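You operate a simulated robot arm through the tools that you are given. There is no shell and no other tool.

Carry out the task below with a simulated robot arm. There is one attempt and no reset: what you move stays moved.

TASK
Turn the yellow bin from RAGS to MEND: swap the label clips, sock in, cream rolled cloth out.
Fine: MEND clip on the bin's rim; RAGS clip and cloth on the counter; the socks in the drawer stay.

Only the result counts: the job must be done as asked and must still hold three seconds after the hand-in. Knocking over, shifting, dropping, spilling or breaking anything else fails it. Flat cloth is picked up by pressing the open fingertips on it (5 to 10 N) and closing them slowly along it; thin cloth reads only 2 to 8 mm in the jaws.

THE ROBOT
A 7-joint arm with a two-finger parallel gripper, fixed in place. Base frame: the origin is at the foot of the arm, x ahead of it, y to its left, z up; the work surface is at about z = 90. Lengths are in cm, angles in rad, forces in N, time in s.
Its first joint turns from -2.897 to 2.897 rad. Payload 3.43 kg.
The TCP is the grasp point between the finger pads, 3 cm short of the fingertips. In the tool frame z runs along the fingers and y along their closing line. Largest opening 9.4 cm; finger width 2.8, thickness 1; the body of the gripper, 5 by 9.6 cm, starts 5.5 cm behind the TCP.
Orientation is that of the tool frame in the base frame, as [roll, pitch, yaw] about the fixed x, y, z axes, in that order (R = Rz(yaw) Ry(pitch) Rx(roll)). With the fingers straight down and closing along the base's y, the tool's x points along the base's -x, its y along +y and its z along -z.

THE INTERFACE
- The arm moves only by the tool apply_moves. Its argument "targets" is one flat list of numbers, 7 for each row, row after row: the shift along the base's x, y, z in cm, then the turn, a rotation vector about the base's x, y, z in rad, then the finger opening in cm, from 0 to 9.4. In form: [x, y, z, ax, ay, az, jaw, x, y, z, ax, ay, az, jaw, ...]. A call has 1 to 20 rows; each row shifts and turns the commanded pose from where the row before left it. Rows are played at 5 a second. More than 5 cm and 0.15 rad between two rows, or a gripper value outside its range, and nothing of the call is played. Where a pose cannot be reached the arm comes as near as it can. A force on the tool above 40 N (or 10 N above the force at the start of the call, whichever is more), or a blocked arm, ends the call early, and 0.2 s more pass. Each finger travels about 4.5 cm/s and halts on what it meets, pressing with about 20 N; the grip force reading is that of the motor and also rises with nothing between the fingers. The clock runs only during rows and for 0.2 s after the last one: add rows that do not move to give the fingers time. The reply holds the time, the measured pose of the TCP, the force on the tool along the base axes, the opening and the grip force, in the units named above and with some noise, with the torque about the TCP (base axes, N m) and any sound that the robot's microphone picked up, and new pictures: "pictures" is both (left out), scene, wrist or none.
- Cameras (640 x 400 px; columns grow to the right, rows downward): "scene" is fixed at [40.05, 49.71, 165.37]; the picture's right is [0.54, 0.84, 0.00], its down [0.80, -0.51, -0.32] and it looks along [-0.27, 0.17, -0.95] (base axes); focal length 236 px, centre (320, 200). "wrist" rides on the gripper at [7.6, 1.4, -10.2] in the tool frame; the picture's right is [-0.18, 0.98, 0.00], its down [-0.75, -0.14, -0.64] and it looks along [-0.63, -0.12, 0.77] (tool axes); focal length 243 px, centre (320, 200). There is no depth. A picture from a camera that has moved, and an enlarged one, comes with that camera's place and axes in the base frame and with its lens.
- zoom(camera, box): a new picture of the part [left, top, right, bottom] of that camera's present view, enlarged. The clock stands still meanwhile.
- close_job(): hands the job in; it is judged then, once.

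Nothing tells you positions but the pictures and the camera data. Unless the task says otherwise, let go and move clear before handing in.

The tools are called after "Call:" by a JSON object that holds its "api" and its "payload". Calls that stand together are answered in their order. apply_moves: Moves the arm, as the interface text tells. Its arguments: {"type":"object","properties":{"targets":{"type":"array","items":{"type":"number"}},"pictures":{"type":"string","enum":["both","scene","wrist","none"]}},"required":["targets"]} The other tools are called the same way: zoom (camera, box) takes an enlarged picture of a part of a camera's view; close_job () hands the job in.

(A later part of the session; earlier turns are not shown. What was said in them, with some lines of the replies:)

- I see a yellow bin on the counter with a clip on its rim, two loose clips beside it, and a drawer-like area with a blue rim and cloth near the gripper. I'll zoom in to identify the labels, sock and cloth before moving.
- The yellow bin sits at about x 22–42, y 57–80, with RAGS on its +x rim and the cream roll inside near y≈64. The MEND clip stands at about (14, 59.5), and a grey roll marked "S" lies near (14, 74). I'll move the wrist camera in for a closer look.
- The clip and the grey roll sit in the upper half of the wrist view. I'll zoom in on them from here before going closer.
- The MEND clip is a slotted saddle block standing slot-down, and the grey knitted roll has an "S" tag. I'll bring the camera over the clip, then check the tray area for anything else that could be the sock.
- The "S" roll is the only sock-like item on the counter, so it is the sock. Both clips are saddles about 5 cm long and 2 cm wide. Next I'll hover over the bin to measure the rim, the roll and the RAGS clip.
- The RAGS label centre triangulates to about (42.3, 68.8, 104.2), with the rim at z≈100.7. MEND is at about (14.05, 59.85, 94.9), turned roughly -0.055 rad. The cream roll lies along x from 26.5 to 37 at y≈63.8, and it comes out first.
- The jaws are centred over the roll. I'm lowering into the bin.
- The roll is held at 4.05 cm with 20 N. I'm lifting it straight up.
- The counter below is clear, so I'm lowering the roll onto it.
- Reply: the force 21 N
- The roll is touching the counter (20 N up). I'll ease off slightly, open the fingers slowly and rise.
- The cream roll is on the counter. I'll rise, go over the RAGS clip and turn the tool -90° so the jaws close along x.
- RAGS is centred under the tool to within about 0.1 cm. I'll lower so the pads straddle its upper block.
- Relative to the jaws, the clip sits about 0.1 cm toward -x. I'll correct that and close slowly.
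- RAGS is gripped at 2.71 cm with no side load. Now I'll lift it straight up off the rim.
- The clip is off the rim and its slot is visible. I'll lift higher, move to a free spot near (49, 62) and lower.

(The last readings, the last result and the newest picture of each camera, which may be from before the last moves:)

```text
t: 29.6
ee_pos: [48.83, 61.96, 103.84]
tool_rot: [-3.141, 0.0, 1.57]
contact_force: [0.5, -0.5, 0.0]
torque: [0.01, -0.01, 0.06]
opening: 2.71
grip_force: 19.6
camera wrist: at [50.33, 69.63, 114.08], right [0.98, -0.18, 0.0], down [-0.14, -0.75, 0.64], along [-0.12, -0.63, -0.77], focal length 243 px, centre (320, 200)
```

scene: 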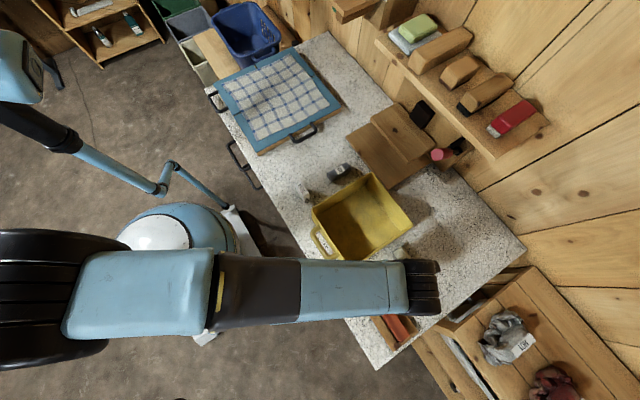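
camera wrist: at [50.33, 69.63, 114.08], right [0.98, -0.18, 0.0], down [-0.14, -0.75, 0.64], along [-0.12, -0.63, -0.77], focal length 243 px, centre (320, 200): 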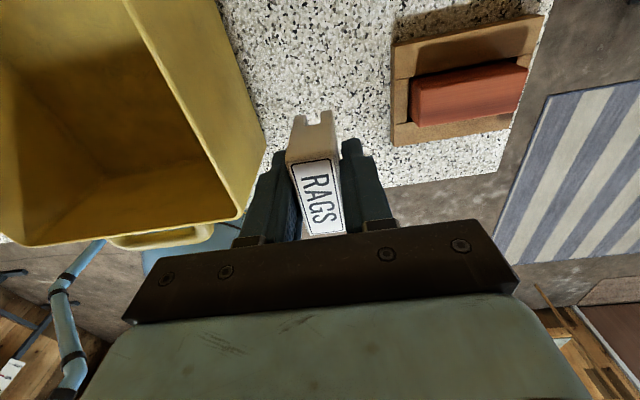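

Call:
{"api": "apply_moves", "payload": {"targets": [0, 0, -4, 0, 0, 0, 1.2, 0, 0, -4, 0, 0, 0, 1.2, 0, 0, -0.8, 0, 0, 0, 1.2, 0, 0, 0, 0, 0, 0, 1.2], "pictures": "wrist"}}

```text
t: 30.6
ee_pos: [48.87, 61.99, 95.14]
tool_rot: [3.141, -0.001, 1.571]
contact_force: [-0.7, 0.0, 0.0]
torque: [0.02, -0.01, 0.02]
opening: 2.73
grip_force: 19.8
camera wrist: at [50.44, 69.65, 105.42], right [0.98, -0.18, 0.0], down [-0.14, -0.75, 0.64], along [-0.12, -0.63, -0.77], focal length 243 px, centre (320, 200)
```

wrist: 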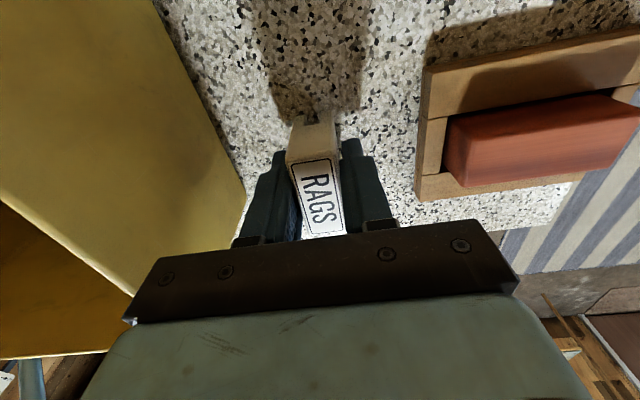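

Call:
{"api": "apply_moves", "payload": {"targets": [0, 0, -0.3, 0, 0, 0, 1.2, 0, 0, -0.3, 0, 0, 0, 1.2, 0, 0, 0, 0, 0, 0, 1.2], "pictures": "none"}}

```text
t: 31.4
ee_pos: [49.05, 62.13, 94.43]
tool_rot: [3.14, 0.001, 1.571]
contact_force: [-0.4, -0.2, 0.3]
torque: [0.01, -0.01, -0.02]
opening: 2.74
grip_force: 19.7
```

Call:
{"api": "apply_moves", "payload": {"targets": [0, 0, -0.2, 0, 0, 0, 1.2, 0, 0, -0.2, 0, 0, 0, 1.2, 0, 0, 0, 0, 0, 0, 1.2], "pictures": "none"}}

```text
t: 32.2
ee_pos: [49.01, 61.93, 94.22]
tool_rot: [-3.142, -0.002, 1.57]
contact_force: [0.1, 2.0, 16.6]
torque: [0.06, -0.04, 0.0]
opening: 2.74
grip_force: 20.0
```

RAGS has touched down. I'll release it and rise.

Call:
{"api": "apply_moves", "payload": {"targets": [0, 0, 0.1, 0, 0, 0, 2.0, 0, 0, 0, 0, 0, 0, 2.6, 0, 0, 0, 0, 0, 0, 3.2, 0, 0, 0, 0, 0, 0, 3.8, 0, 0, 0, 0, 0, 0, 4.4, 0, 0, 0, 0, 0, 0, 5.0, 0, 0, 0, 0, 0, 0, 5.0, 0, 0, 1.0, 0, 0, 0, 5.0, 0, 0, 3.0, 0, 0, 0, 5.0, 0, 0, 4.0, 0, 0, 0, 5.0, 0, 0, 0, 0, 0, 0, 5.0], "pictures": "both"}}

```text
t: 34.6
ee_pos: [49.09, 62.15, 102.19]
tool_rot: [3.141, -0.001, 1.571]
contact_force: [-0.2, -0.5, -0.9]
torque: [-0.04, 0.01, 0.01]
opening: 5.01
grip_force: 0.1
camera wrist: at [50.55, 69.85, 112.36], right [0.98, -0.18, 0.0], down [-0.14, -0.75, 0.64], along [-0.12, -0.63, -0.77], focal length 243 px, centre (320, 200)
```

scene: 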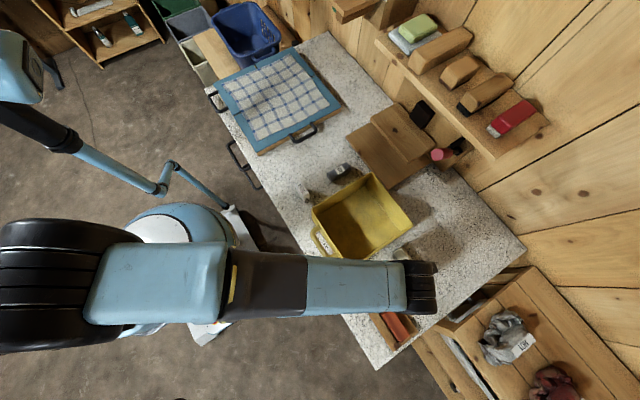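
wrist: 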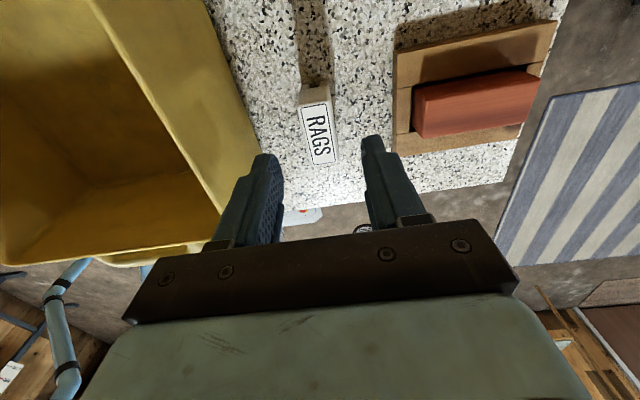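

RAGS is standing on the counter. I'll go up and across to the MEND clip, turning the jaws back and aligning them with its -0.055 rad skew.

Call:
{"api": "apply_moves", "payload": {"targets": [0, 0, 4, 0, 0, 0, 5.5, 0, 0, 4, 0, 0, 0, 5.5, 0, 0, 3, 0, 0, 0, 5.5, -3.18, -0.2, 0, 0, 0, 0.1378, 5.5, -3.18, -0.2, 0, 0, 0, 0.1378, 5.5, -3.18, -0.2, 0, 0, 0, 0.1378, 5.5, -3.18, -0.2, 0, 0, 0, 0.1378, 5.5, -3.18, -0.2, 0, 0, 0, 0.1378, 5.5, -3.18, -0.2, 0, 0, 0, 0.1378, 5.5, -3.18, -0.2, 0, 0, 0, 0.1378, 5.5, -3.18, -0.2, 0, 0, 0, 0.1378, 5.5, -3.18, -0.2, 0, 0, 0, 0.1378, 5.5, -3.18, -0.2, 0, 0, 0, 0.1378, 5.5, -3.18, -0.2, 0, 0, 0, 0.1378, 5.5, 0, 0, -4, 0, 0, 0, 5.5, 0, 0, -4, 0, 0, 0, 5.5, 0, 0, 0, 0, 0, 0, 5.5], "pictures": "both"}}

```text
t: 38.2
ee_pos: [14.0, 59.7, 105.35]
tool_rot: [3.141, -0.001, 3.088]
contact_force: [-0.4, 0.0, -0.1]
torque: [0.01, -0.01, 0.0]
opening: 5.49
grip_force: 0.1
camera wrist: at [6.58, 61.68, 115.52], right [0.24, 0.97, 0.0], down [0.75, -0.18, 0.64], along [0.62, -0.15, -0.77], focal length 243 px, centre (320, 200)
```

scene: 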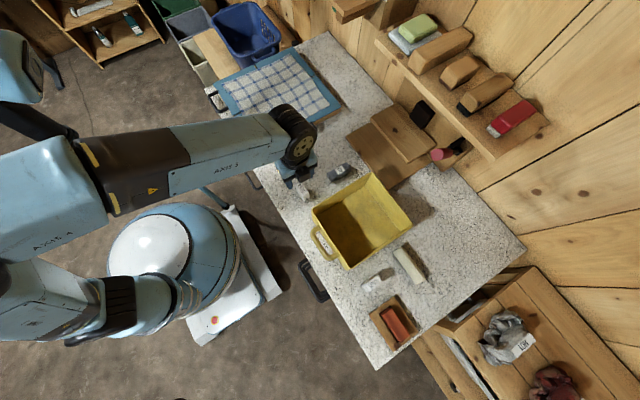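
wrist: 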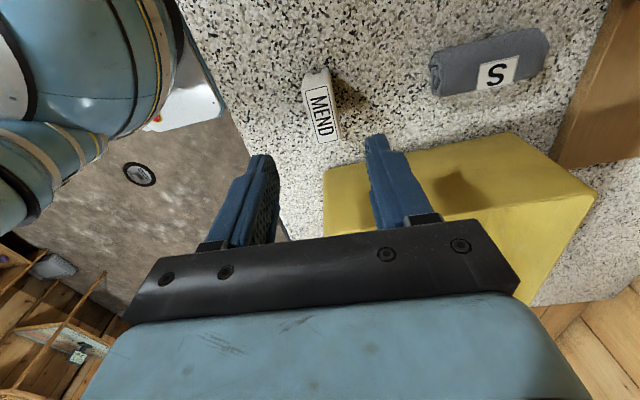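

Call:
{"api": "zoom", "payload": {"camera": "wrist", "box": [270, 40, 370, 160]}}

Call:
{"api": "zoom", "payload": {"camera": "scene", "box": [300, 170, 460, 290]}}

```text
3.33 times, centred on (320, 100) of wrist
camera zoom: at [6.58, 61.68, 115.52], right [0.24, 0.97, 0.0], down [0.75, -0.18, 0.64], along [0.62, -0.15, -0.77], focal length 809 px, centre (320, 533)
```

zoom: 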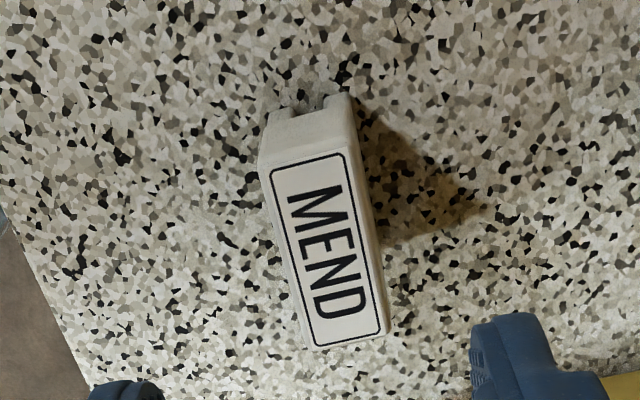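

```text
3.33 times, centred on (380, 230) of scene
camera zoom: at [40.05, 49.71, 165.37], right [0.54, 0.84, 0.0], down [0.8, -0.51, -0.32], along [-0.27, 0.17, -0.95], focal length 788 px, centre (120, 100)
```

zoom: 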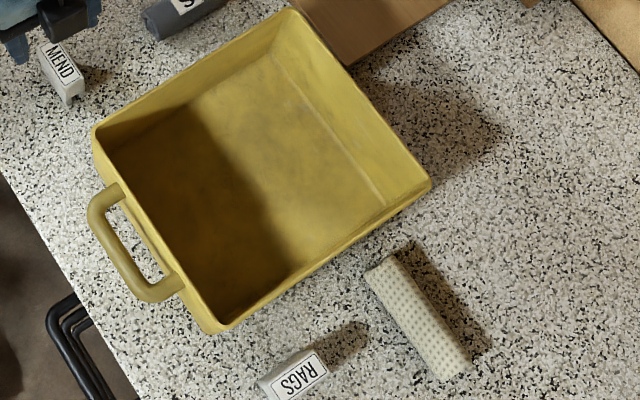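

The MEND clip is offset about (+0.2, +0.19) from the TCP, with a residual yaw near +0.04. I'll apply the correction, lower partway and re-check.

Call:
{"api": "apply_moves", "payload": {"targets": [0.2, 0.19, -2.5, 0, 0, 0.03, 5.5, 0, 0, -3, 0, 0, 0, 5.5, 0, 0, 0, 0, 0, 0, 5.5], "pictures": "wrist"}}

Call:
{"api": "zoom", "payload": {"camera": "wrist", "box": [260, 70, 380, 190]}}

```text
t: 39.0
ee_pos: [14.26, 60.13, 99.75]
tool_rot: [3.141, -0.001, 3.117]
contact_force: [0.3, -0.5, -0.1]
torque: [-0.01, 0.02, 0.02]
opening: 5.49
grip_force: 0.0
camera wrist: at [6.74, 61.74, 110.0], right [0.21, 0.98, 0.0], down [0.75, -0.16, 0.64], along [0.63, -0.13, -0.77], focal length 243 px, centre (320, 200)
```

wrist: 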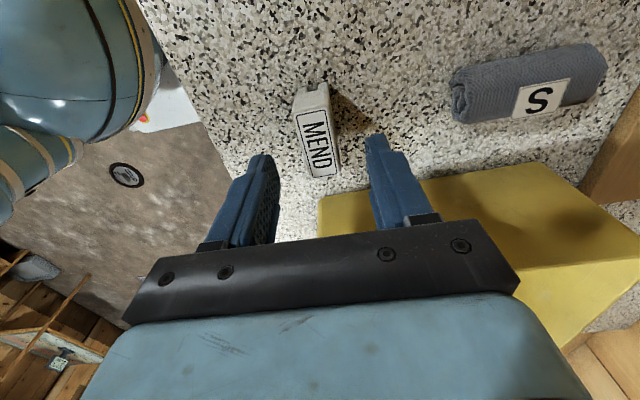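

```text
3.33 times, centred on (320, 130) of wrist
camera zoom: at [6.74, 61.74, 110.0], right [0.21, 0.98, 0.0], down [0.75, -0.16, 0.64], along [0.63, -0.13, -0.77], focal length 809 px, centre (320, 433)
```

zoom: 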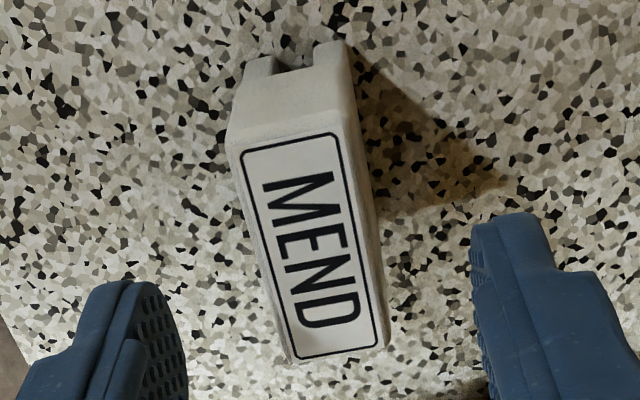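

Call:
{"api": "apply_moves", "payload": {"targets": [0.04, -0.1, -2.5, 0, 0, 0.012, 5.5, 0, 0, -2.0, 0, 0, 0, 5.5, 0, 0, -1.05, 0, 0, 0, 5.0, 0, 0, 0, 0, 0, 0, 5.0], "pictures": "wrist"}}

```text
t: 40.0
ee_pos: [14.22, 59.94, 94.17]
tool_rot: [-3.141, 0.0, 3.13]
contact_force: [-0.8, -0.7, -0.9]
torque: [0.02, 0.02, -0.02]
opening: 4.99
grip_force: 0.1
camera wrist: at [6.7, 61.59, 104.38], right [0.2, 0.98, 0.0], down [0.75, -0.15, 0.64], along [0.63, -0.13, -0.77], focal length 243 px, centre (320, 200)
```

wrist: 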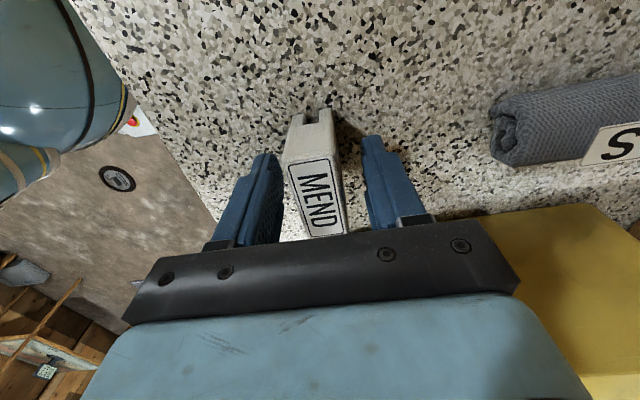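

Call:
{"api": "apply_moves", "payload": {"targets": [0, 0, 0, 0, 0, 0, 4.3, 0, 0, 0, 0, 0, 0, 3.6, 0, 0, 0, 0, 0, 0, 3.0, 0, 0, 0, 0, 0, 0, 2.6, 0, 0, 0, 0, 0, 0, 2.2, 0, 0, 0, 0, 0, 0, 1.8, 0, 0, 0, 0, 0, 0, 1.5, 0, 0, 0, 0, 0, 0, 1.2, 0, 0, 0, 0, 0, 0, 1.2], "pictures": "wrist"}}

Call:
{"api": "zoom", "payload": {"camera": "wrist", "box": [240, 90, 400, 250]}}

```text
t: 42.0
ee_pos: [14.22, 60.0, 94.16]
tool_rot: [3.14, 0.0, 3.128]
contact_force: [-0.7, -0.9, -0.1]
torque: [-0.01, -0.01, 0.01]
opening: 2.73
grip_force: 20.0
camera wrist: at [6.7, 61.6, 104.41], right [0.2, 0.98, 0.0], down [0.75, -0.15, 0.64], along [0.63, -0.13, -0.77], focal length 243 px, centre (320, 200)
```

wrist: 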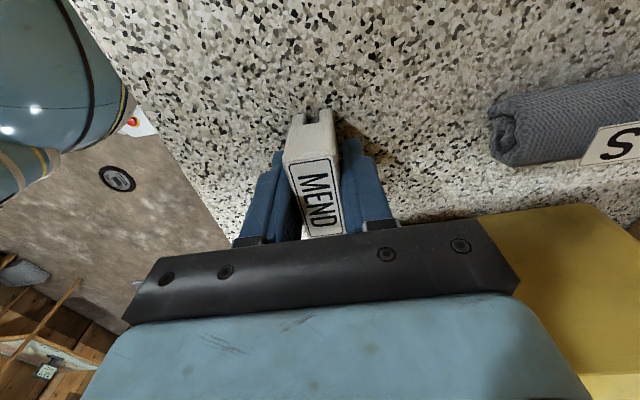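

```text
2.50 times, centred on (320, 170) of wrist
camera zoom: at [6.7, 61.6, 104.41], right [0.2, 0.98, 0.0], down [0.75, -0.15, 0.64], along [0.63, -0.13, -0.77], focal length 606 px, centre (320, 275)
```

zoom: 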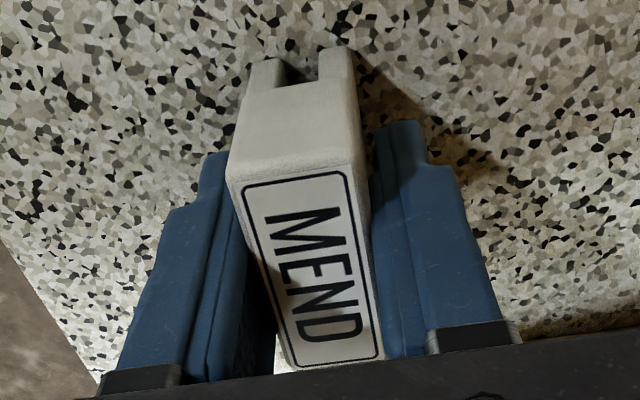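

MEND is gripped at 2.73 cm, the same as RAGS was. I'll lift it, carry it over the bin to where RAGS sat (42.18, 68.9), and turn it -1.558 rad.

Call:
{"api": "apply_moves", "payload": {"targets": [0, 0, 1, 0, 0, 0, 1.2, 0, 0, 3, 0, 0, 0, 1.2, 0, 0, 4, 0, 0, 0, 1.2, 0, 0, 4, 0, 0, 0, 1.2, 0, 0, 4, 0, 0, 0, 1.2, 2.542, 0.812, 0, 0, 0, -0.1416, 1.2, 2.542, 0.812, 0, 0, 0, -0.1416, 1.2, 2.542, 0.812, 0, 0, 0, -0.1416, 1.2, 2.542, 0.812, 0, 0, 0, -0.1416, 1.2, 2.542, 0.812, 0, 0, 0, -0.1416, 1.2, 2.542, 0.812, 0, 0, 0, -0.1416, 1.2, 2.542, 0.812, 0, 0, 0, -0.1416, 1.2, 2.542, 0.812, 0, 0, 0, -0.1416, 1.2, 2.542, 0.812, 0, 0, 0, -0.1416, 1.2, 2.542, 0.812, 0, 0, 0, -0.1416, 1.2, 2.542, 0.812, 0, 0, 0, -0.1416, 1.2, 0, 0, 0, 0, 0, 0, 1.2, 0, 0, 0, 0, 0, 0, 1.2], "pictures": "both"}}

```text
t: 45.8
ee_pos: [42.2, 69.01, 110.21]
tool_rot: [3.141, 0.001, 1.571]
contact_force: [1.0, 0.1, 0.2]
torque: [0.01, 0.0, -0.02]
opening: 2.69
grip_force: 20.3
camera wrist: at [43.71, 76.66, 120.47], right [0.98, -0.18, 0.0], down [-0.14, -0.75, 0.64], along [-0.12, -0.63, -0.77], focal length 243 px, centre (320, 200)
```

scene: 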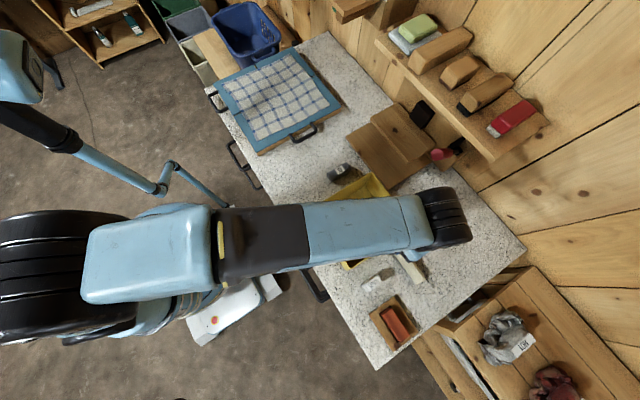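
wrist: 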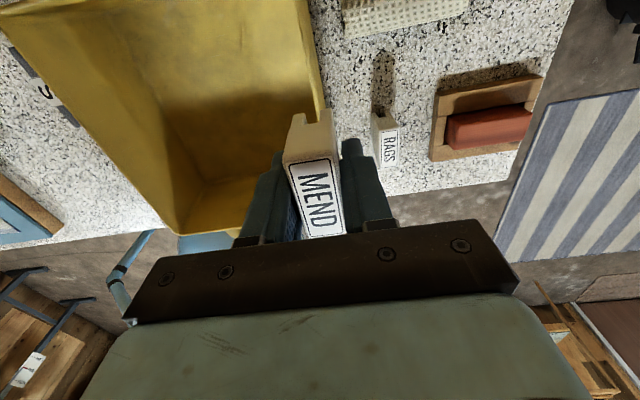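

Call:
{"api": "apply_moves", "payload": {"targets": [0, 0, -2.0, 0, 0, 0, 1.2, 0, 0, -2.2, 0, 0, 0, 1.2, 0, 0, 0, 0, 0, 0, 1.2], "pictures": "wrist"}}

Call:
{"api": "zoom", "payload": {"camera": "wrist", "box": [240, 60, 400, 240]}}

```text
t: 46.6
ee_pos: [42.07, 68.78, 105.99]
tool_rot: [-3.14, 0.0, 1.572]
contact_force: [0.0, -1.3, 0.0]
torque: [-0.01, -0.01, 0.02]
opening: 2.68
grip_force: 20.3
camera wrist: at [43.51, 76.44, 116.29], right [0.98, -0.18, 0.0], down [-0.14, -0.75, 0.64], along [-0.12, -0.63, -0.77], focal length 243 px, centre (320, 200)
```

wrist: 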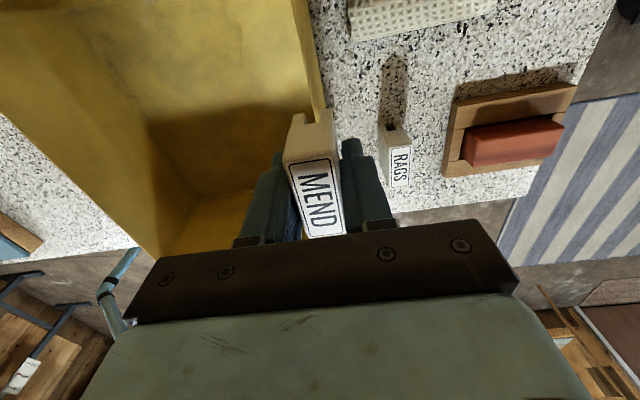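

```text
2.22 times, centred on (320, 150) of wrist
camera zoom: at [43.51, 76.44, 116.29], right [0.98, -0.18, 0.0], down [-0.14, -0.75, 0.64], along [-0.12, -0.63, -0.77], focal length 539 px, centre (320, 311)
```

zoom: 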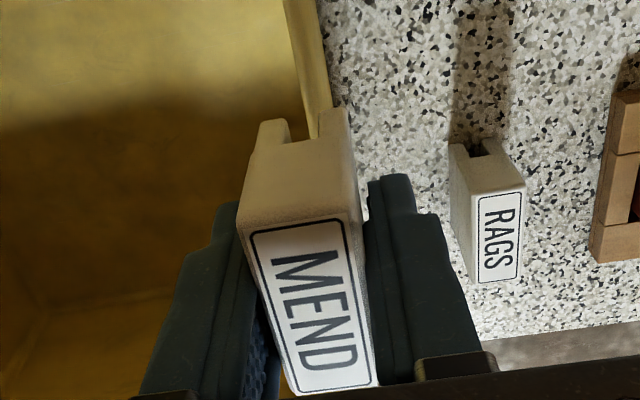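

The alignment matches the RAGS lift-off view. I'll lower onto the rim in small steps while watching the force.

Call:
{"api": "apply_moves", "payload": {"targets": [0, 0, -0.5, 0, 0, 0, 1.2, 0, 0, -0.4, 0, 0, 0, 1.2, 0, 0, -0.3, 0, 0, 0, 1.2, 0, 0, 0, 0, 0, 0, 1.2], "pictures": "none"}}

```text
t: 47.6
ee_pos: [42.19, 68.85, 104.67]
tool_rot: [-3.141, 0.0, 1.573]
contact_force: [-1.2, -1.5, 0.0]
torque: [-0.01, 0.0, 0.0]
opening: 2.73
grip_force: 19.6
```

Call:
{"api": "apply_moves", "payload": {"targets": [0, 0, -0.3, 0, 0, 0, 1.2, 0, 0, -0.3, 0, 0, 0, 1.2, 0, 0, 0, 0, 0, 0, 1.2], "pictures": "wrist"}}

Call:
{"api": "zoom", "payload": {"camera": "wrist", "box": [240, 60, 400, 240]}}

```text
t: 48.4
ee_pos: [42.31, 68.84, 104.16]
tool_rot: [-3.141, -0.001, 1.573]
contact_force: [-0.1, 0.3, 0.2]
torque: [-0.02, 0.0, -0.01]
opening: 2.72
grip_force: 20.5
camera wrist: at [43.71, 76.5, 114.39], right [0.98, -0.18, 0.0], down [-0.14, -0.75, 0.64], along [-0.12, -0.63, -0.77], focal length 243 px, centre (320, 200)
```

wrist: 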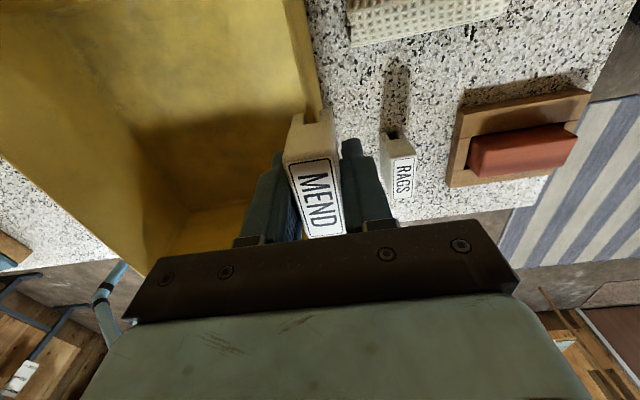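

```text
2.22 times, centred on (320, 150) of wrist
camera zoom: at [43.71, 76.5, 114.39], right [0.98, -0.18, 0.0], down [-0.14, -0.75, 0.64], along [-0.12, -0.63, -0.77], focal length 539 px, centre (320, 311)
```

zoom: 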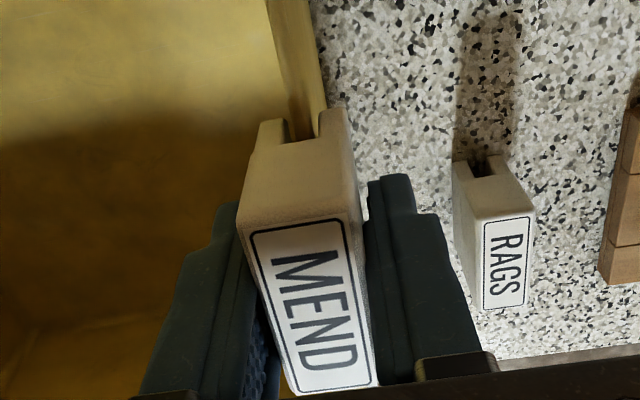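

The legs are straddling the rim with no force. I'll continue down until it seats.

Call:
{"api": "apply_moves", "payload": {"targets": [0, 0, -0.25, 0, 0, 0, 1.2, 0, 0, -0.25, 0, 0, 0, 1.2, 0, 0, -0.15, 0, 0, 0, 1.2, 0, 0, 0, 0, 0, 0, 1.2], "pictures": "none"}}

```text
t: 49.4
ee_pos: [42.16, 68.81, 103.57]
tool_rot: [3.141, 0.001, 1.572]
contact_force: [0.7, -0.4, -0.2]
torque: [0.01, -0.02, 0.0]
opening: 2.76
grip_force: 20.1
```

Call:
{"api": "apply_moves", "payload": {"targets": [0, 0, -0.12, 0, 0, 0, 1.2, 0, 0, -0.1, 0, 0, 0, 1.2, 0, 0, 0, 0, 0, 0, 1.2], "pictures": "none"}}

```text
t: 50.2
ee_pos: [42.19, 68.89, 103.32]
tool_rot: [3.141, 0.001, 1.573]
contact_force: [0.0, 1.0, -0.8]
torque: [-0.01, -0.01, -0.01]
opening: 2.73
grip_force: 19.9
```

Call:
{"api": "apply_moves", "payload": {"targets": [0, 0, -0.1, 0, 0, 0, 1.2, 0, 0, -0.08, 0, 0, 0, 1.2, 0, 0, 0, 0, 0, 0, 1.2], "pictures": "wrist"}}

Call:
{"api": "zoom", "payload": {"camera": "wrist", "box": [240, 60, 400, 240]}}

```text
t: 51.0
ee_pos: [42.3, 68.72, 103.18]
tool_rot: [3.141, -0.001, 1.573]
contact_force: [0.5, -0.7, 0.6]
torque: [0.02, 0.01, -0.03]
opening: 2.75
grip_force: 19.6
camera wrist: at [43.74, 76.48, 113.35], right [0.98, -0.18, 0.0], down [-0.14, -0.75, 0.64], along [-0.12, -0.63, -0.77], focal length 243 px, centre (320, 200)
```

wrist: 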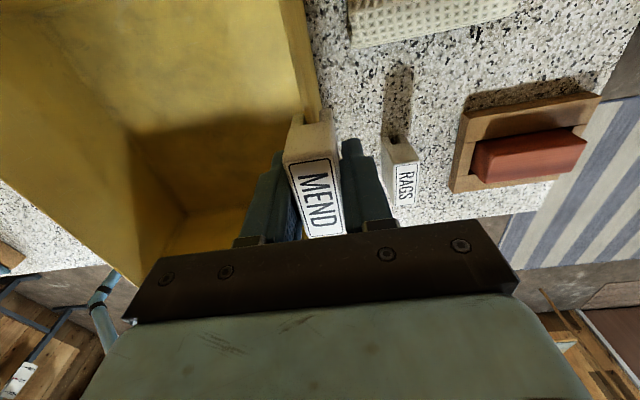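

```text
2.22 times, centred on (320, 150) of wrist
camera zoom: at [43.74, 76.48, 113.35], right [0.98, -0.18, 0.0], down [-0.14, -0.75, 0.64], along [-0.12, -0.63, -0.77], focal length 539 px, centre (320, 311)
```

zoom: 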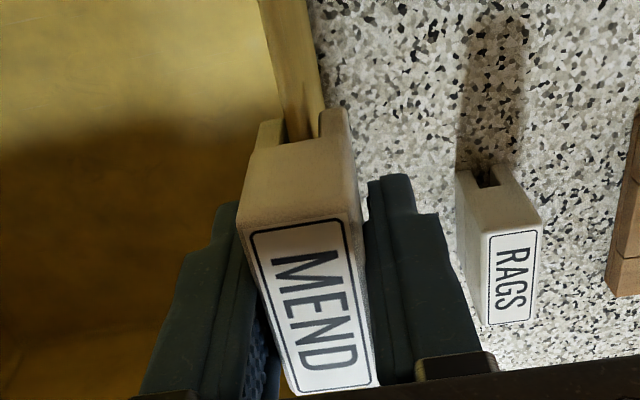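

Call:
{"api": "apply_moves", "payload": {"targets": [0, 0, -0.1, 0, 0, 0, 1.2, 0, 0, -0.08, 0, 0, 0, 1.2, 0, 0, 0, 0, 0, 0, 1.2], "pictures": "none"}}

```text
t: 51.8
ee_pos: [42.3, 68.72, 103.03]
tool_rot: [3.141, 0.001, 1.572]
contact_force: [0.4, 0.3, 2.0]
torque: [0.05, 0.01, 0.0]
opening: 2.73
grip_force: 20.0
```

Call:
{"api": "apply_moves", "payload": {"targets": [0, 0, -0.06, 0, 0, 0, 1.2, 0, 0, 0, 0, 0, 0, 1.2], "pictures": "none"}}

```text
t: 52.4
ee_pos: [42.19, 68.74, 103.01]
tool_rot: [3.14, 0.0, 1.572]
contact_force: [1.3, 0.3, 6.3]
torque: [-0.01, 0.01, -0.01]
opening: 2.71
grip_force: 19.6
```

It is seated, with 6 N upward from the rim. I'll release slowly and rise clear.

Call:
{"api": "apply_moves", "payload": {"targets": [0, 0, 0.04, 0, 0, 0, 2.0, 0, 0, 0, 0, 0, 0, 2.6, 0, 0, 0, 0, 0, 0, 3.1, 0, 0, 0, 0, 0, 0, 3.7, 0, 0, 0, 0, 0, 0, 4.3, 0, 0, 0, 0, 0, 0, 5.0, 0, 0, 0, 0, 0, 0, 5.0, 0, 0, 1.0, 0, 0, 0, 5.0, 0, 0, 3.0, 0, 0, 0, 5.0, 0, 0, 4.0, 0, 0, 0, 5.0, 0, 0, 3.0, 0, 0, 0, 5.0, 0, 0, 0, 0, 0, 0, 5.0], "pictures": "both"}}

Call:
{"api": "zoom", "payload": {"camera": "wrist", "box": [240, 40, 420, 180]}}

```text
t: 55.0
ee_pos: [42.17, 69.01, 114.05]
tool_rot: [3.14, -0.001, 1.572]
contact_force: [-0.5, -0.3, -1.1]
torque: [0.0, -0.01, 0.05]
opening: 4.99
grip_force: 0.0
camera wrist: at [43.64, 76.52, 124.26], right [0.98, -0.18, 0.0], down [-0.14, -0.75, 0.64], along [-0.12, -0.63, -0.77], focal length 243 px, centre (320, 200)
```

scene: 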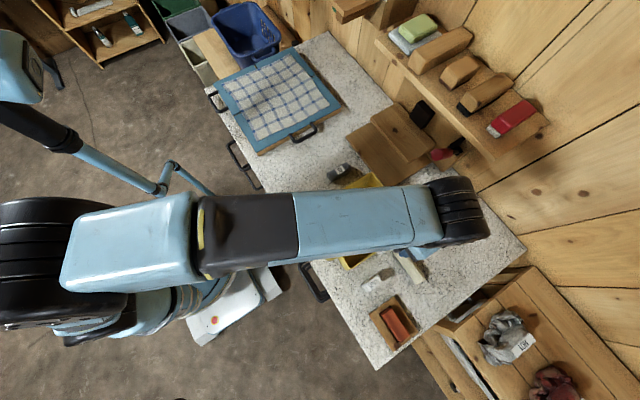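
wrist: 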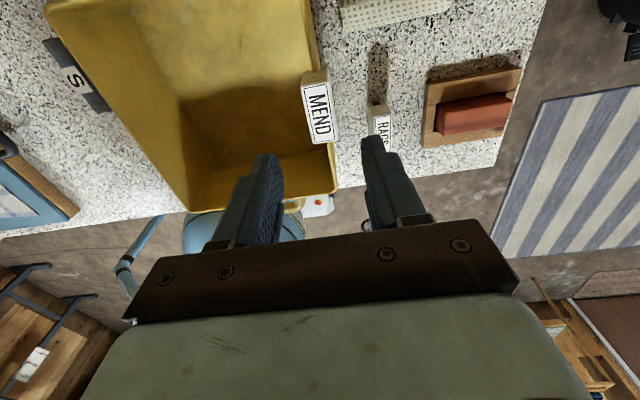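

```text
2.86 times, centred on (330, 110) of wrist
camera zoom: at [43.64, 76.52, 124.26], right [0.98, -0.18, 0.0], down [-0.14, -0.75, 0.64], along [-0.12, -0.63, -0.77], focal length 693 px, centre (291, 457)
```

zoom: 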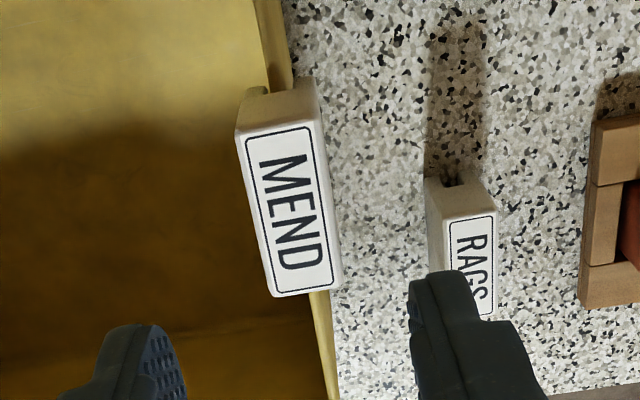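

MEND is squarely on the rim and RAGS stands on the counter. Next is the sock: it lies along y at about (14.1, 74.3), so the current jaw direction suits it. I'm moving above it.

Call:
{"api": "apply_moves", "payload": {"targets": [-4.01, 0.757, 0, 0, 0, 0, 6.5, -4.01, 0.757, 0, 0, 0, 0, 6.5, -4.01, 0.757, 0, 0, 0, 0, 6.5, -4.01, 0.757, 0, 0, 0, 0, 6.5, -4.01, 0.757, 0, 0, 0, 0, 6.5, -4.01, 0.757, 0, 0, 0, 0, 6.5, -4.01, 0.757, 0, 0, 0, 0, 6.5, 0, 0, -3, 0, 0, 0, 6.5, 0, 0, -3, 0, 0, 0, 6.5, 0, 0, 0, 0, 0, 0, 6.5], "pictures": "both"}}

Call:
{"api": "zoom", "payload": {"camera": "wrist", "box": [240, 20, 400, 180]}}

Call:
{"api": "zoom", "payload": {"camera": "scene", "box": [290, 150, 450, 300]}}

```text
t: 57.2
ee_pos: [14.12, 74.2, 107.93]
tool_rot: [-3.139, -0.001, 1.573]
contact_force: [0.1, 0.6, -0.6]
torque: [-0.02, -0.02, 0.02]
opening: 6.47
grip_force: 0.1
camera wrist: at [15.66, 81.93, 118.08], right [0.98, -0.18, 0.0], down [-0.14, -0.75, 0.64], along [-0.12, -0.63, -0.77], focal length 243 px, centre (320, 200)
```

scene: 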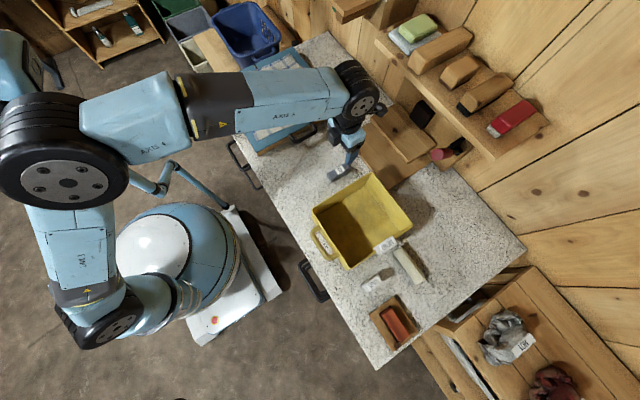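
wrist: 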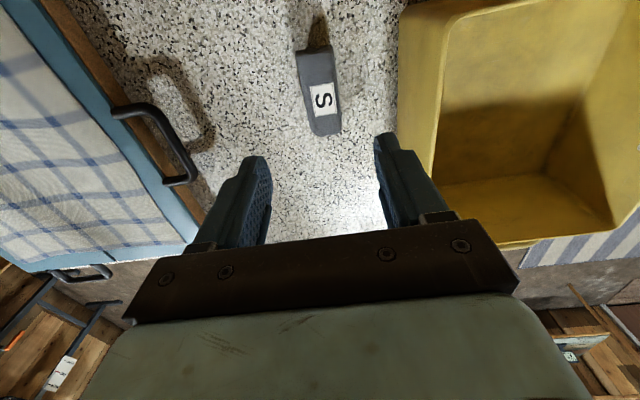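

```text
2.50 times, centred on (320, 100) of wrist
camera zoom: at [15.66, 81.93, 118.08], right [0.98, -0.18, 0.0], down [-0.14, -0.75, 0.64], along [-0.12, -0.63, -0.77], focal length 606 px, centre (320, 450)
```

zoom: 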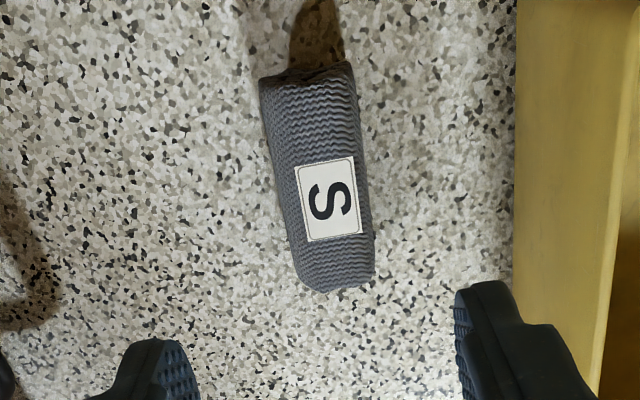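

```text
2.67 times, centred on (370, 225) of scene
camera zoom: at [40.05, 49.71, 165.37], right [0.54, 0.84, 0.0], down [0.8, -0.51, -0.32], along [-0.27, 0.17, -0.95], focal length 630 px, centre (187, 133)
```

zoom: 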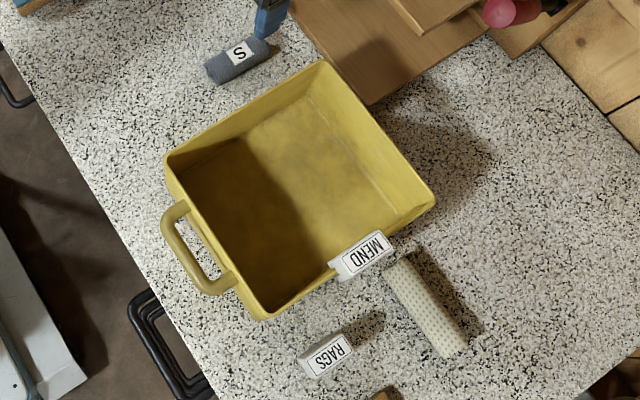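

The sock is centred, needing only a +0.15 cm shift in x. I'll lower to grasp height around it.

Call:
{"api": "apply_moves", "payload": {"targets": [0.15, 0, -4, 0, 0, 0, 6.5, 0, 0, -4, 0, 0, 0, 6.5, 0, 0, -4, 0, 0, 0, 6.5, 0, 0, -2.1, 0, 0, 0, 6.5, 0, 0, 0, 0, 0, 0, 6.5], "pictures": "both"}}

```text
t: 58.4
ee_pos: [14.28, 74.14, 93.7]
tool_rot: [3.141, 0.0, 1.574]
contact_force: [-0.7, 0.7, 0.2]
torque: [-0.01, 0.01, -0.04]
opening: 6.49
grip_force: 0.1
camera wrist: at [15.81, 81.85, 103.97], right [0.98, -0.18, 0.0], down [-0.14, -0.75, 0.64], along [-0.12, -0.63, -0.77], focal length 243 px, centre (320, 200)
```

scene: 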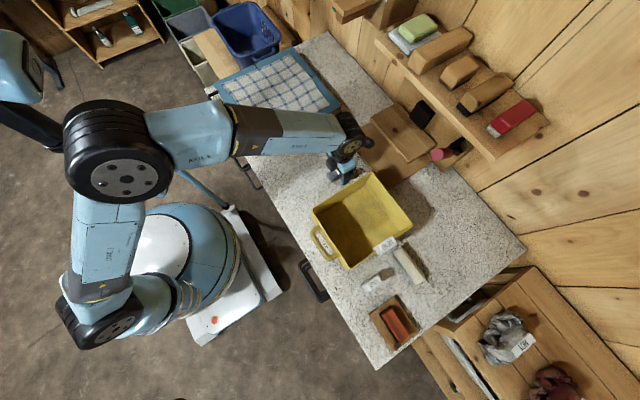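
wrist: 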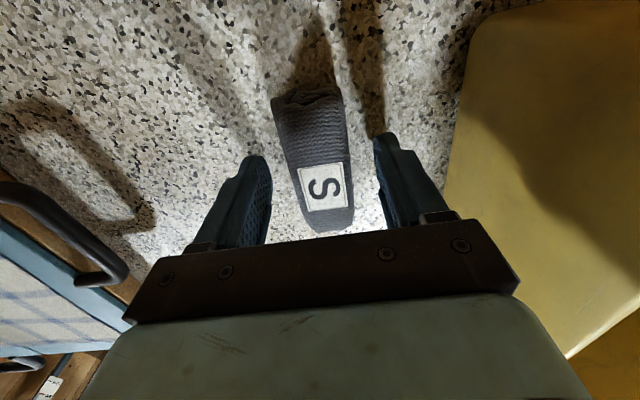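

Call:
{"api": "apply_moves", "payload": {"targets": [0, 0, 0, 0, 0, 0, 5.6, 0, 0, 0, 0, 0, 0, 4.8, 0, 0, 0, 0, 0, 0, 4.2, 0, 0, 0, 0, 0, 0, 3.6, 0, 0, 0, 0, 0, 0, 3.1, 0, 0, 0, 0, 0, 0, 2.7, 0, 0, 0, 0, 0, 0, 2.3, 0, 0, 0, 0, 0, 0, 2.0, 0, 0, 0, 0, 0, 0, 2.0], "pictures": "wrist"}}

```text
t: 60.4
ee_pos: [14.35, 74.24, 93.75]
tool_rot: [3.141, 0.001, 1.572]
contact_force: [-0.6, 0.4, 0.2]
torque: [-0.02, 0.02, 0.02]
opening: 4.44
grip_force: 19.9
camera wrist: at [15.8, 81.86, 103.99], right [0.98, -0.18, 0.0], down [-0.14, -0.75, 0.64], along [-0.12, -0.63, -0.77], focal length 243 px, centre (320, 200)
```

wrist: 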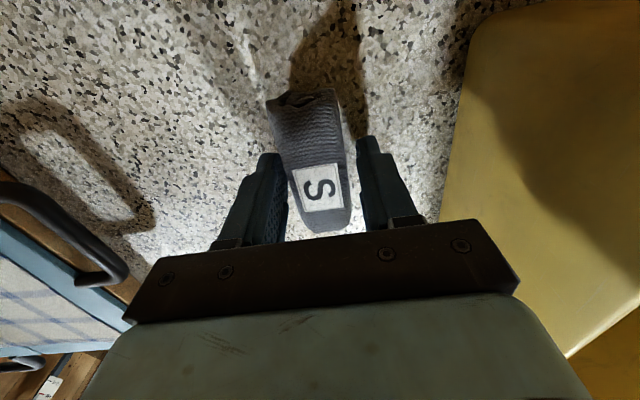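

The sock is held at 4.44 cm. I'll lift it, carry it over the bin centre and check.

Call:
{"api": "apply_moves", "payload": {"targets": [0, 0, 1, 0, 0, 0, 2.0, 0, 0, 3, 0, 0, 0, 2.0, 0, 0, 4, 0, 0, 0, 2.0, 0, 0, 4, 0, 0, 0, 2.0, 0, 0, 4, 0, 0, 0, 2.0, 0, 0, 3, 0, 0, 0, 2.0, 3.63, -1.14, 0, 0, 0, 0, 2.0, 3.63, -1.14, 0, 0, 0, 0, 2.0, 3.63, -1.14, 0, 0, 0, 0, 2.0, 3.63, -1.14, 0, 0, 0, 0, 2.0, 3.63, -1.14, 0, 0, 0, 0, 2.0, 0, 0, 0, 0, 0, 0, 2.0], "pictures": "both"}}

```text
t: 63.0
ee_pos: [32.5, 68.48, 112.97]
tool_rot: [-3.14, 0.002, 1.573]
contact_force: [1.1, 0.1, -0.2]
torque: [0.01, -0.02, 0.02]
opening: 4.44
grip_force: 19.9
camera wrist: at [34.01, 76.14, 123.16], right [0.98, -0.18, 0.0], down [-0.14, -0.75, 0.64], along [-0.12, -0.63, -0.77], focal length 243 px, centre (320, 200)
```

scene: 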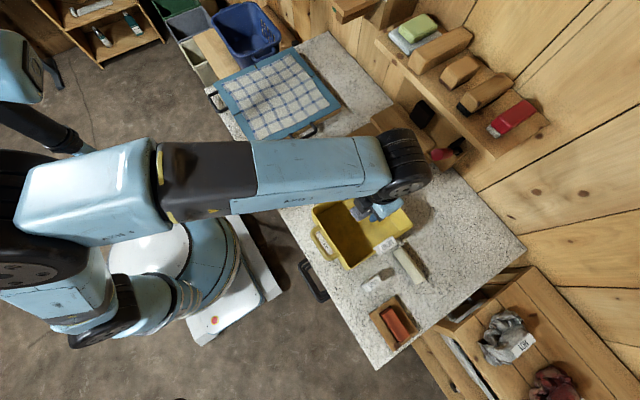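
wrist: 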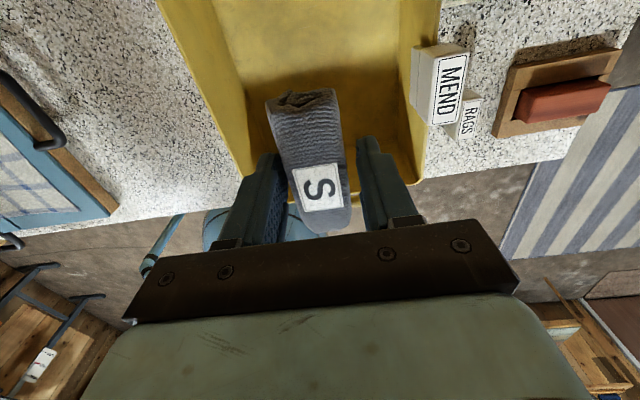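

The sock is over the bin, clear of MEND. I'm lowering it in.

Call:
{"api": "apply_moves", "payload": {"targets": [0, 0, -4, 0, 0, 0, 2.0, 0, 0, -4, 0, 0, 0, 2.0, 0, 0, -4, 0, 0, 0, 2.0, 0, 0, -3, 0, 0, 0, 2.0, 0, 0, -2, 0, 0, 0, 2.0, 0, 0, -0.8, 0, 0, 0, 2.0, 0, 0, 0, 0, 0, 0, 2.0], "pictures": "both"}}

```text
t: 64.6
ee_pos: [32.33, 68.5, 95.03]
tool_rot: [-3.141, 0.001, 1.573]
contact_force: [0.2, 0.8, 0.2]
torque: [0.0, 0.0, -0.01]
opening: 4.48
grip_force: 19.9
camera wrist: at [33.92, 76.2, 105.26], right [0.98, -0.18, 0.0], down [-0.14, -0.75, 0.64], along [-0.12, -0.63, -0.77], focal length 243 px, centre (320, 200)
```

scene: 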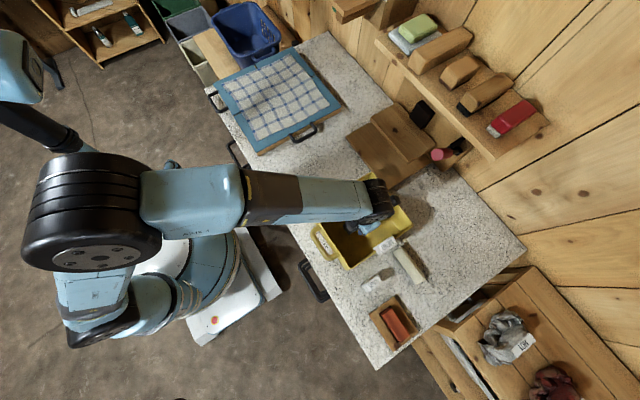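
wrist: 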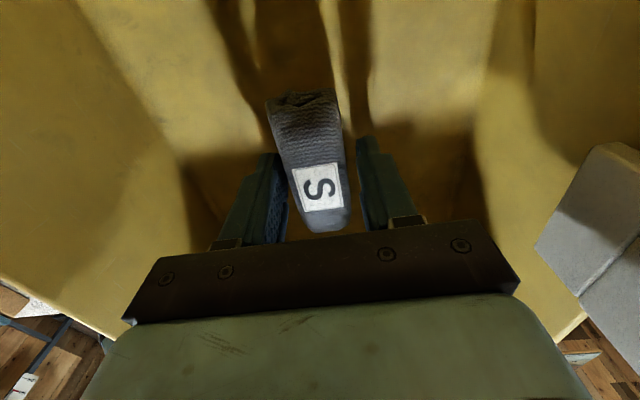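

Call:
{"api": "apply_moves", "payload": {"targets": [0, 0, -0.25, 0, 0, 0, 2.0, 0, 0, -0.2, 0, 0, 0, 2.0, 0, 0, 0, 0, 0, 0, 2.0], "pictures": "none"}}

```text
t: 65.4
ee_pos: [32.38, 68.44, 94.52]
tool_rot: [-3.141, -0.001, 1.573]
contact_force: [0.0, -0.1, -0.6]
torque: [0.0, 0.0, 0.04]
opening: 4.46
grip_force: 20.3
```

Call:
{"api": "apply_moves", "payload": {"targets": [0, 0, -0.15, 0, 0, 0, 2.0, 0, 0, -0.1, 0, 0, 0, 2.0, 0, 0, 0, 0, 0, 0, 2.0], "pictures": "none"}}

```text
t: 66.2
ee_pos: [32.47, 68.57, 94.31]
tool_rot: [3.141, 0.001, 1.573]
contact_force: [-0.8, 0.5, 4.6]
torque: [0.01, 0.03, 0.04]
opening: 4.46
grip_force: 19.9
```

There is light floor contact. I'll release the sock and rise out of the bin.

Call:
{"api": "apply_moves", "payload": {"targets": [0, 0, 0, 0, 0, 0, 3.0, 0, 0, 0, 0, 0, 0, 4.0, 0, 0, 0, 0, 0, 0, 4.6, 0, 0, 0, 0, 0, 0, 5.2, 0, 0, 0, 0, 0, 0, 5.8, 0, 0, 0, 0, 0, 0, 6.5, 0, 0, 0, 0, 0, 0, 6.5, 0, 0, 1.0, 0, 0, 0, 6.5, 0, 0, 3.0, 0, 0, 0, 6.5, 0, 0, 4.0, 0, 0, 0, 6.5, 0, 0, 4.0, 0, 0, 0, 6.5, 0, 0, 4.0, 0, 0, 0, 6.5, 0, 0, 4.0, 0, 0, 0, 6.5, 0, 0, 0, 0, 0, 0, 6.5], "pictures": "both"}}

```text
t: 69.2
ee_pos: [32.37, 68.53, 114.42]
tool_rot: [-3.14, 0.0, 1.573]
contact_force: [-0.4, 0.4, 0.3]
torque: [-0.05, -0.02, -0.04]
opening: 6.49
grip_force: 0.1
camera wrist: at [33.85, 76.15, 124.64], right [0.98, -0.18, 0.0], down [-0.14, -0.75, 0.64], along [-0.12, -0.63, -0.77], focal length 243 px, centre (320, 200)
```

scene: 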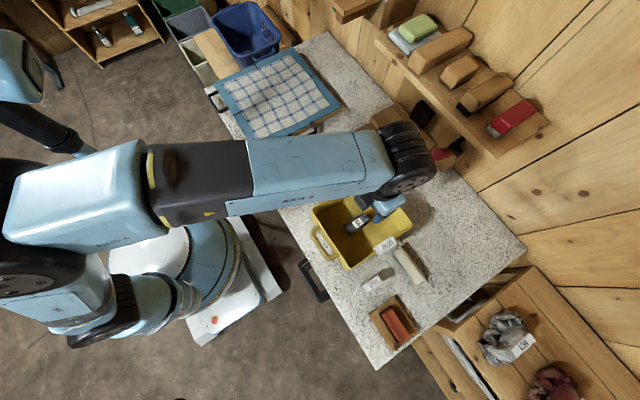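
wrist: 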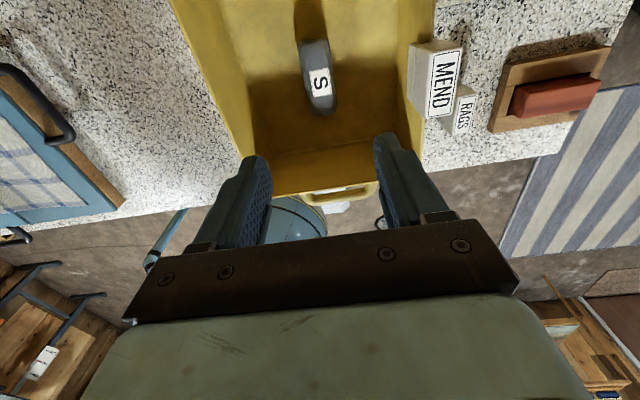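

The sock rests in the bin. I'll retreat up and away for an unobstructed check of the whole scene.

Call:
{"api": "apply_moves", "payload": {"targets": [0, 0, 4, 0, 0, 0, 6.5, -3.5, -1.5, 3, 0, 0, 0, 6.5, -3.5, -1.5, 3, 0, 0, 0, 6.5, -3.5, -1.5, 3, 0, 0, 0, 6.5, -3.5, -1.5, 3, 0, 0, 0, 6.5, -3.5, -1.5, 2, 0, 0, 0, 6.5, -3.5, -1.5, 0, 0, 0, 0, 6.5, -3.5, -1.0, 0, 0, 0, 0, 6.5, 0, 0, 0, 0, 0, 0, 6.5, 0, 0, 0, 0, 0, 0, 6.5], "pictures": "both"}}

Call:
{"api": "zoom", "payload": {"camera": "scene", "box": [290, 150, 450, 300]}}

Call:
{"api": "zoom", "payload": {"camera": "scene", "box": [360, 220, 440, 300]}}

```text
t: 71.4
ee_pos: [7.83, 58.39, 132.43]
tool_rot: [-3.14, 0.0, 1.574]
contact_force: [0.1, 0.1, -0.4]
torque: [0.02, -0.01, -0.01]
opening: 6.52
grip_force: 0.0
camera wrist: at [9.32, 66.12, 142.6], right [0.98, -0.18, 0.0], down [-0.14, -0.75, 0.64], along [-0.12, -0.63, -0.77], focal length 243 px, centre (320, 200)
```

scene: 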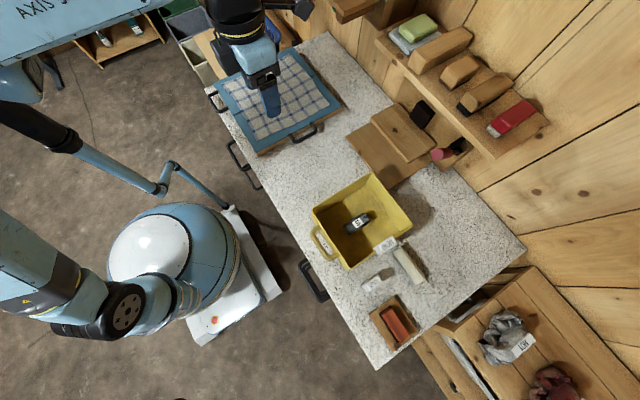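
wrist: 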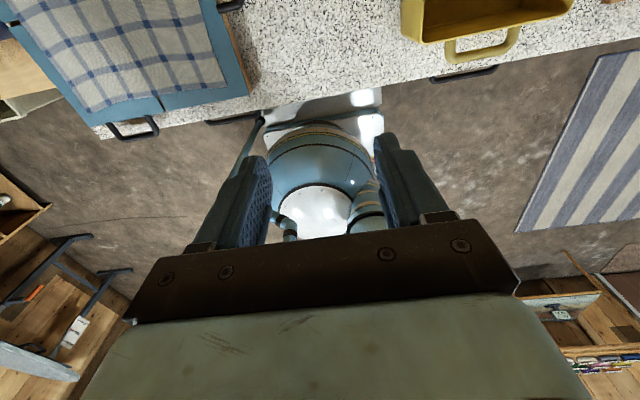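

```text
2.67 times, centred on (370, 225) of scene
camera zoom: at [40.05, 49.71, 165.37], right [0.54, 0.84, 0.0], down [0.8, -0.51, -0.32], along [-0.27, 0.17, -0.95], focal length 630 px, centre (187, 133)
```

zoom: 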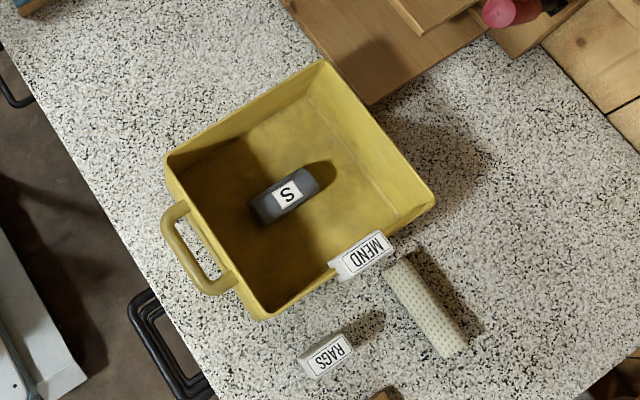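

```text
5.00 times, centred on (400, 260) of scene
camera zoom: at [40.05, 49.71, 165.37], right [0.54, 0.84, 0.0], down [0.8, -0.51, -0.32], along [-0.27, 0.17, -0.95], focal length 1182 px, centre (-80, -100)
```

zoom: 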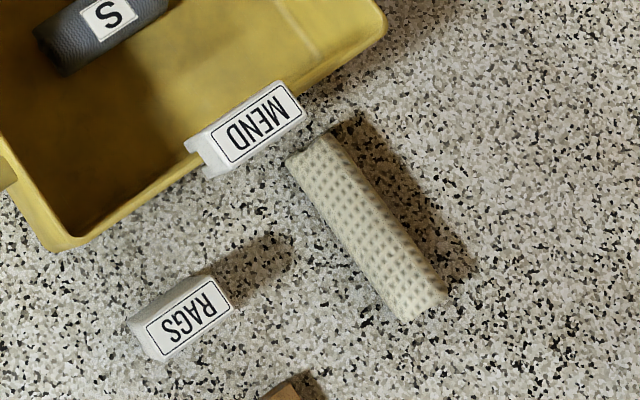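

The picture shows MEND seated on the bin's rim and the grey knitted "S" roll, which I took to be the sock, inside the bin. RAGS and the cream roll rest on the counter. The arm is clear with nothing in its jaws, and nothing else appears to have moved, so I'm handing in.

Call:
{"api": "close_job", "payload": {}}

```text
The job is handed in.
```

The yellow bin is now set up as MEND, and I've handed the job in; I don't have the verdict.

- **Clips:** the MEND clip sits on the bin's rim where RAGS was, and the RAGS clip stands on the counter beside the bin.
- **Sock:** it lies on the bin floor. I took the grey knitted roll tagged "S" on the counter to be the sock, since it was the only sock-like item out.
- **Cream rolled cloth:** it is on the counter next to the bin.

I opened no drawers, so the socks in the drawer stay where they were. In the last pictures nothing else appeared to have moved, and the arm was clear with empty jaws.
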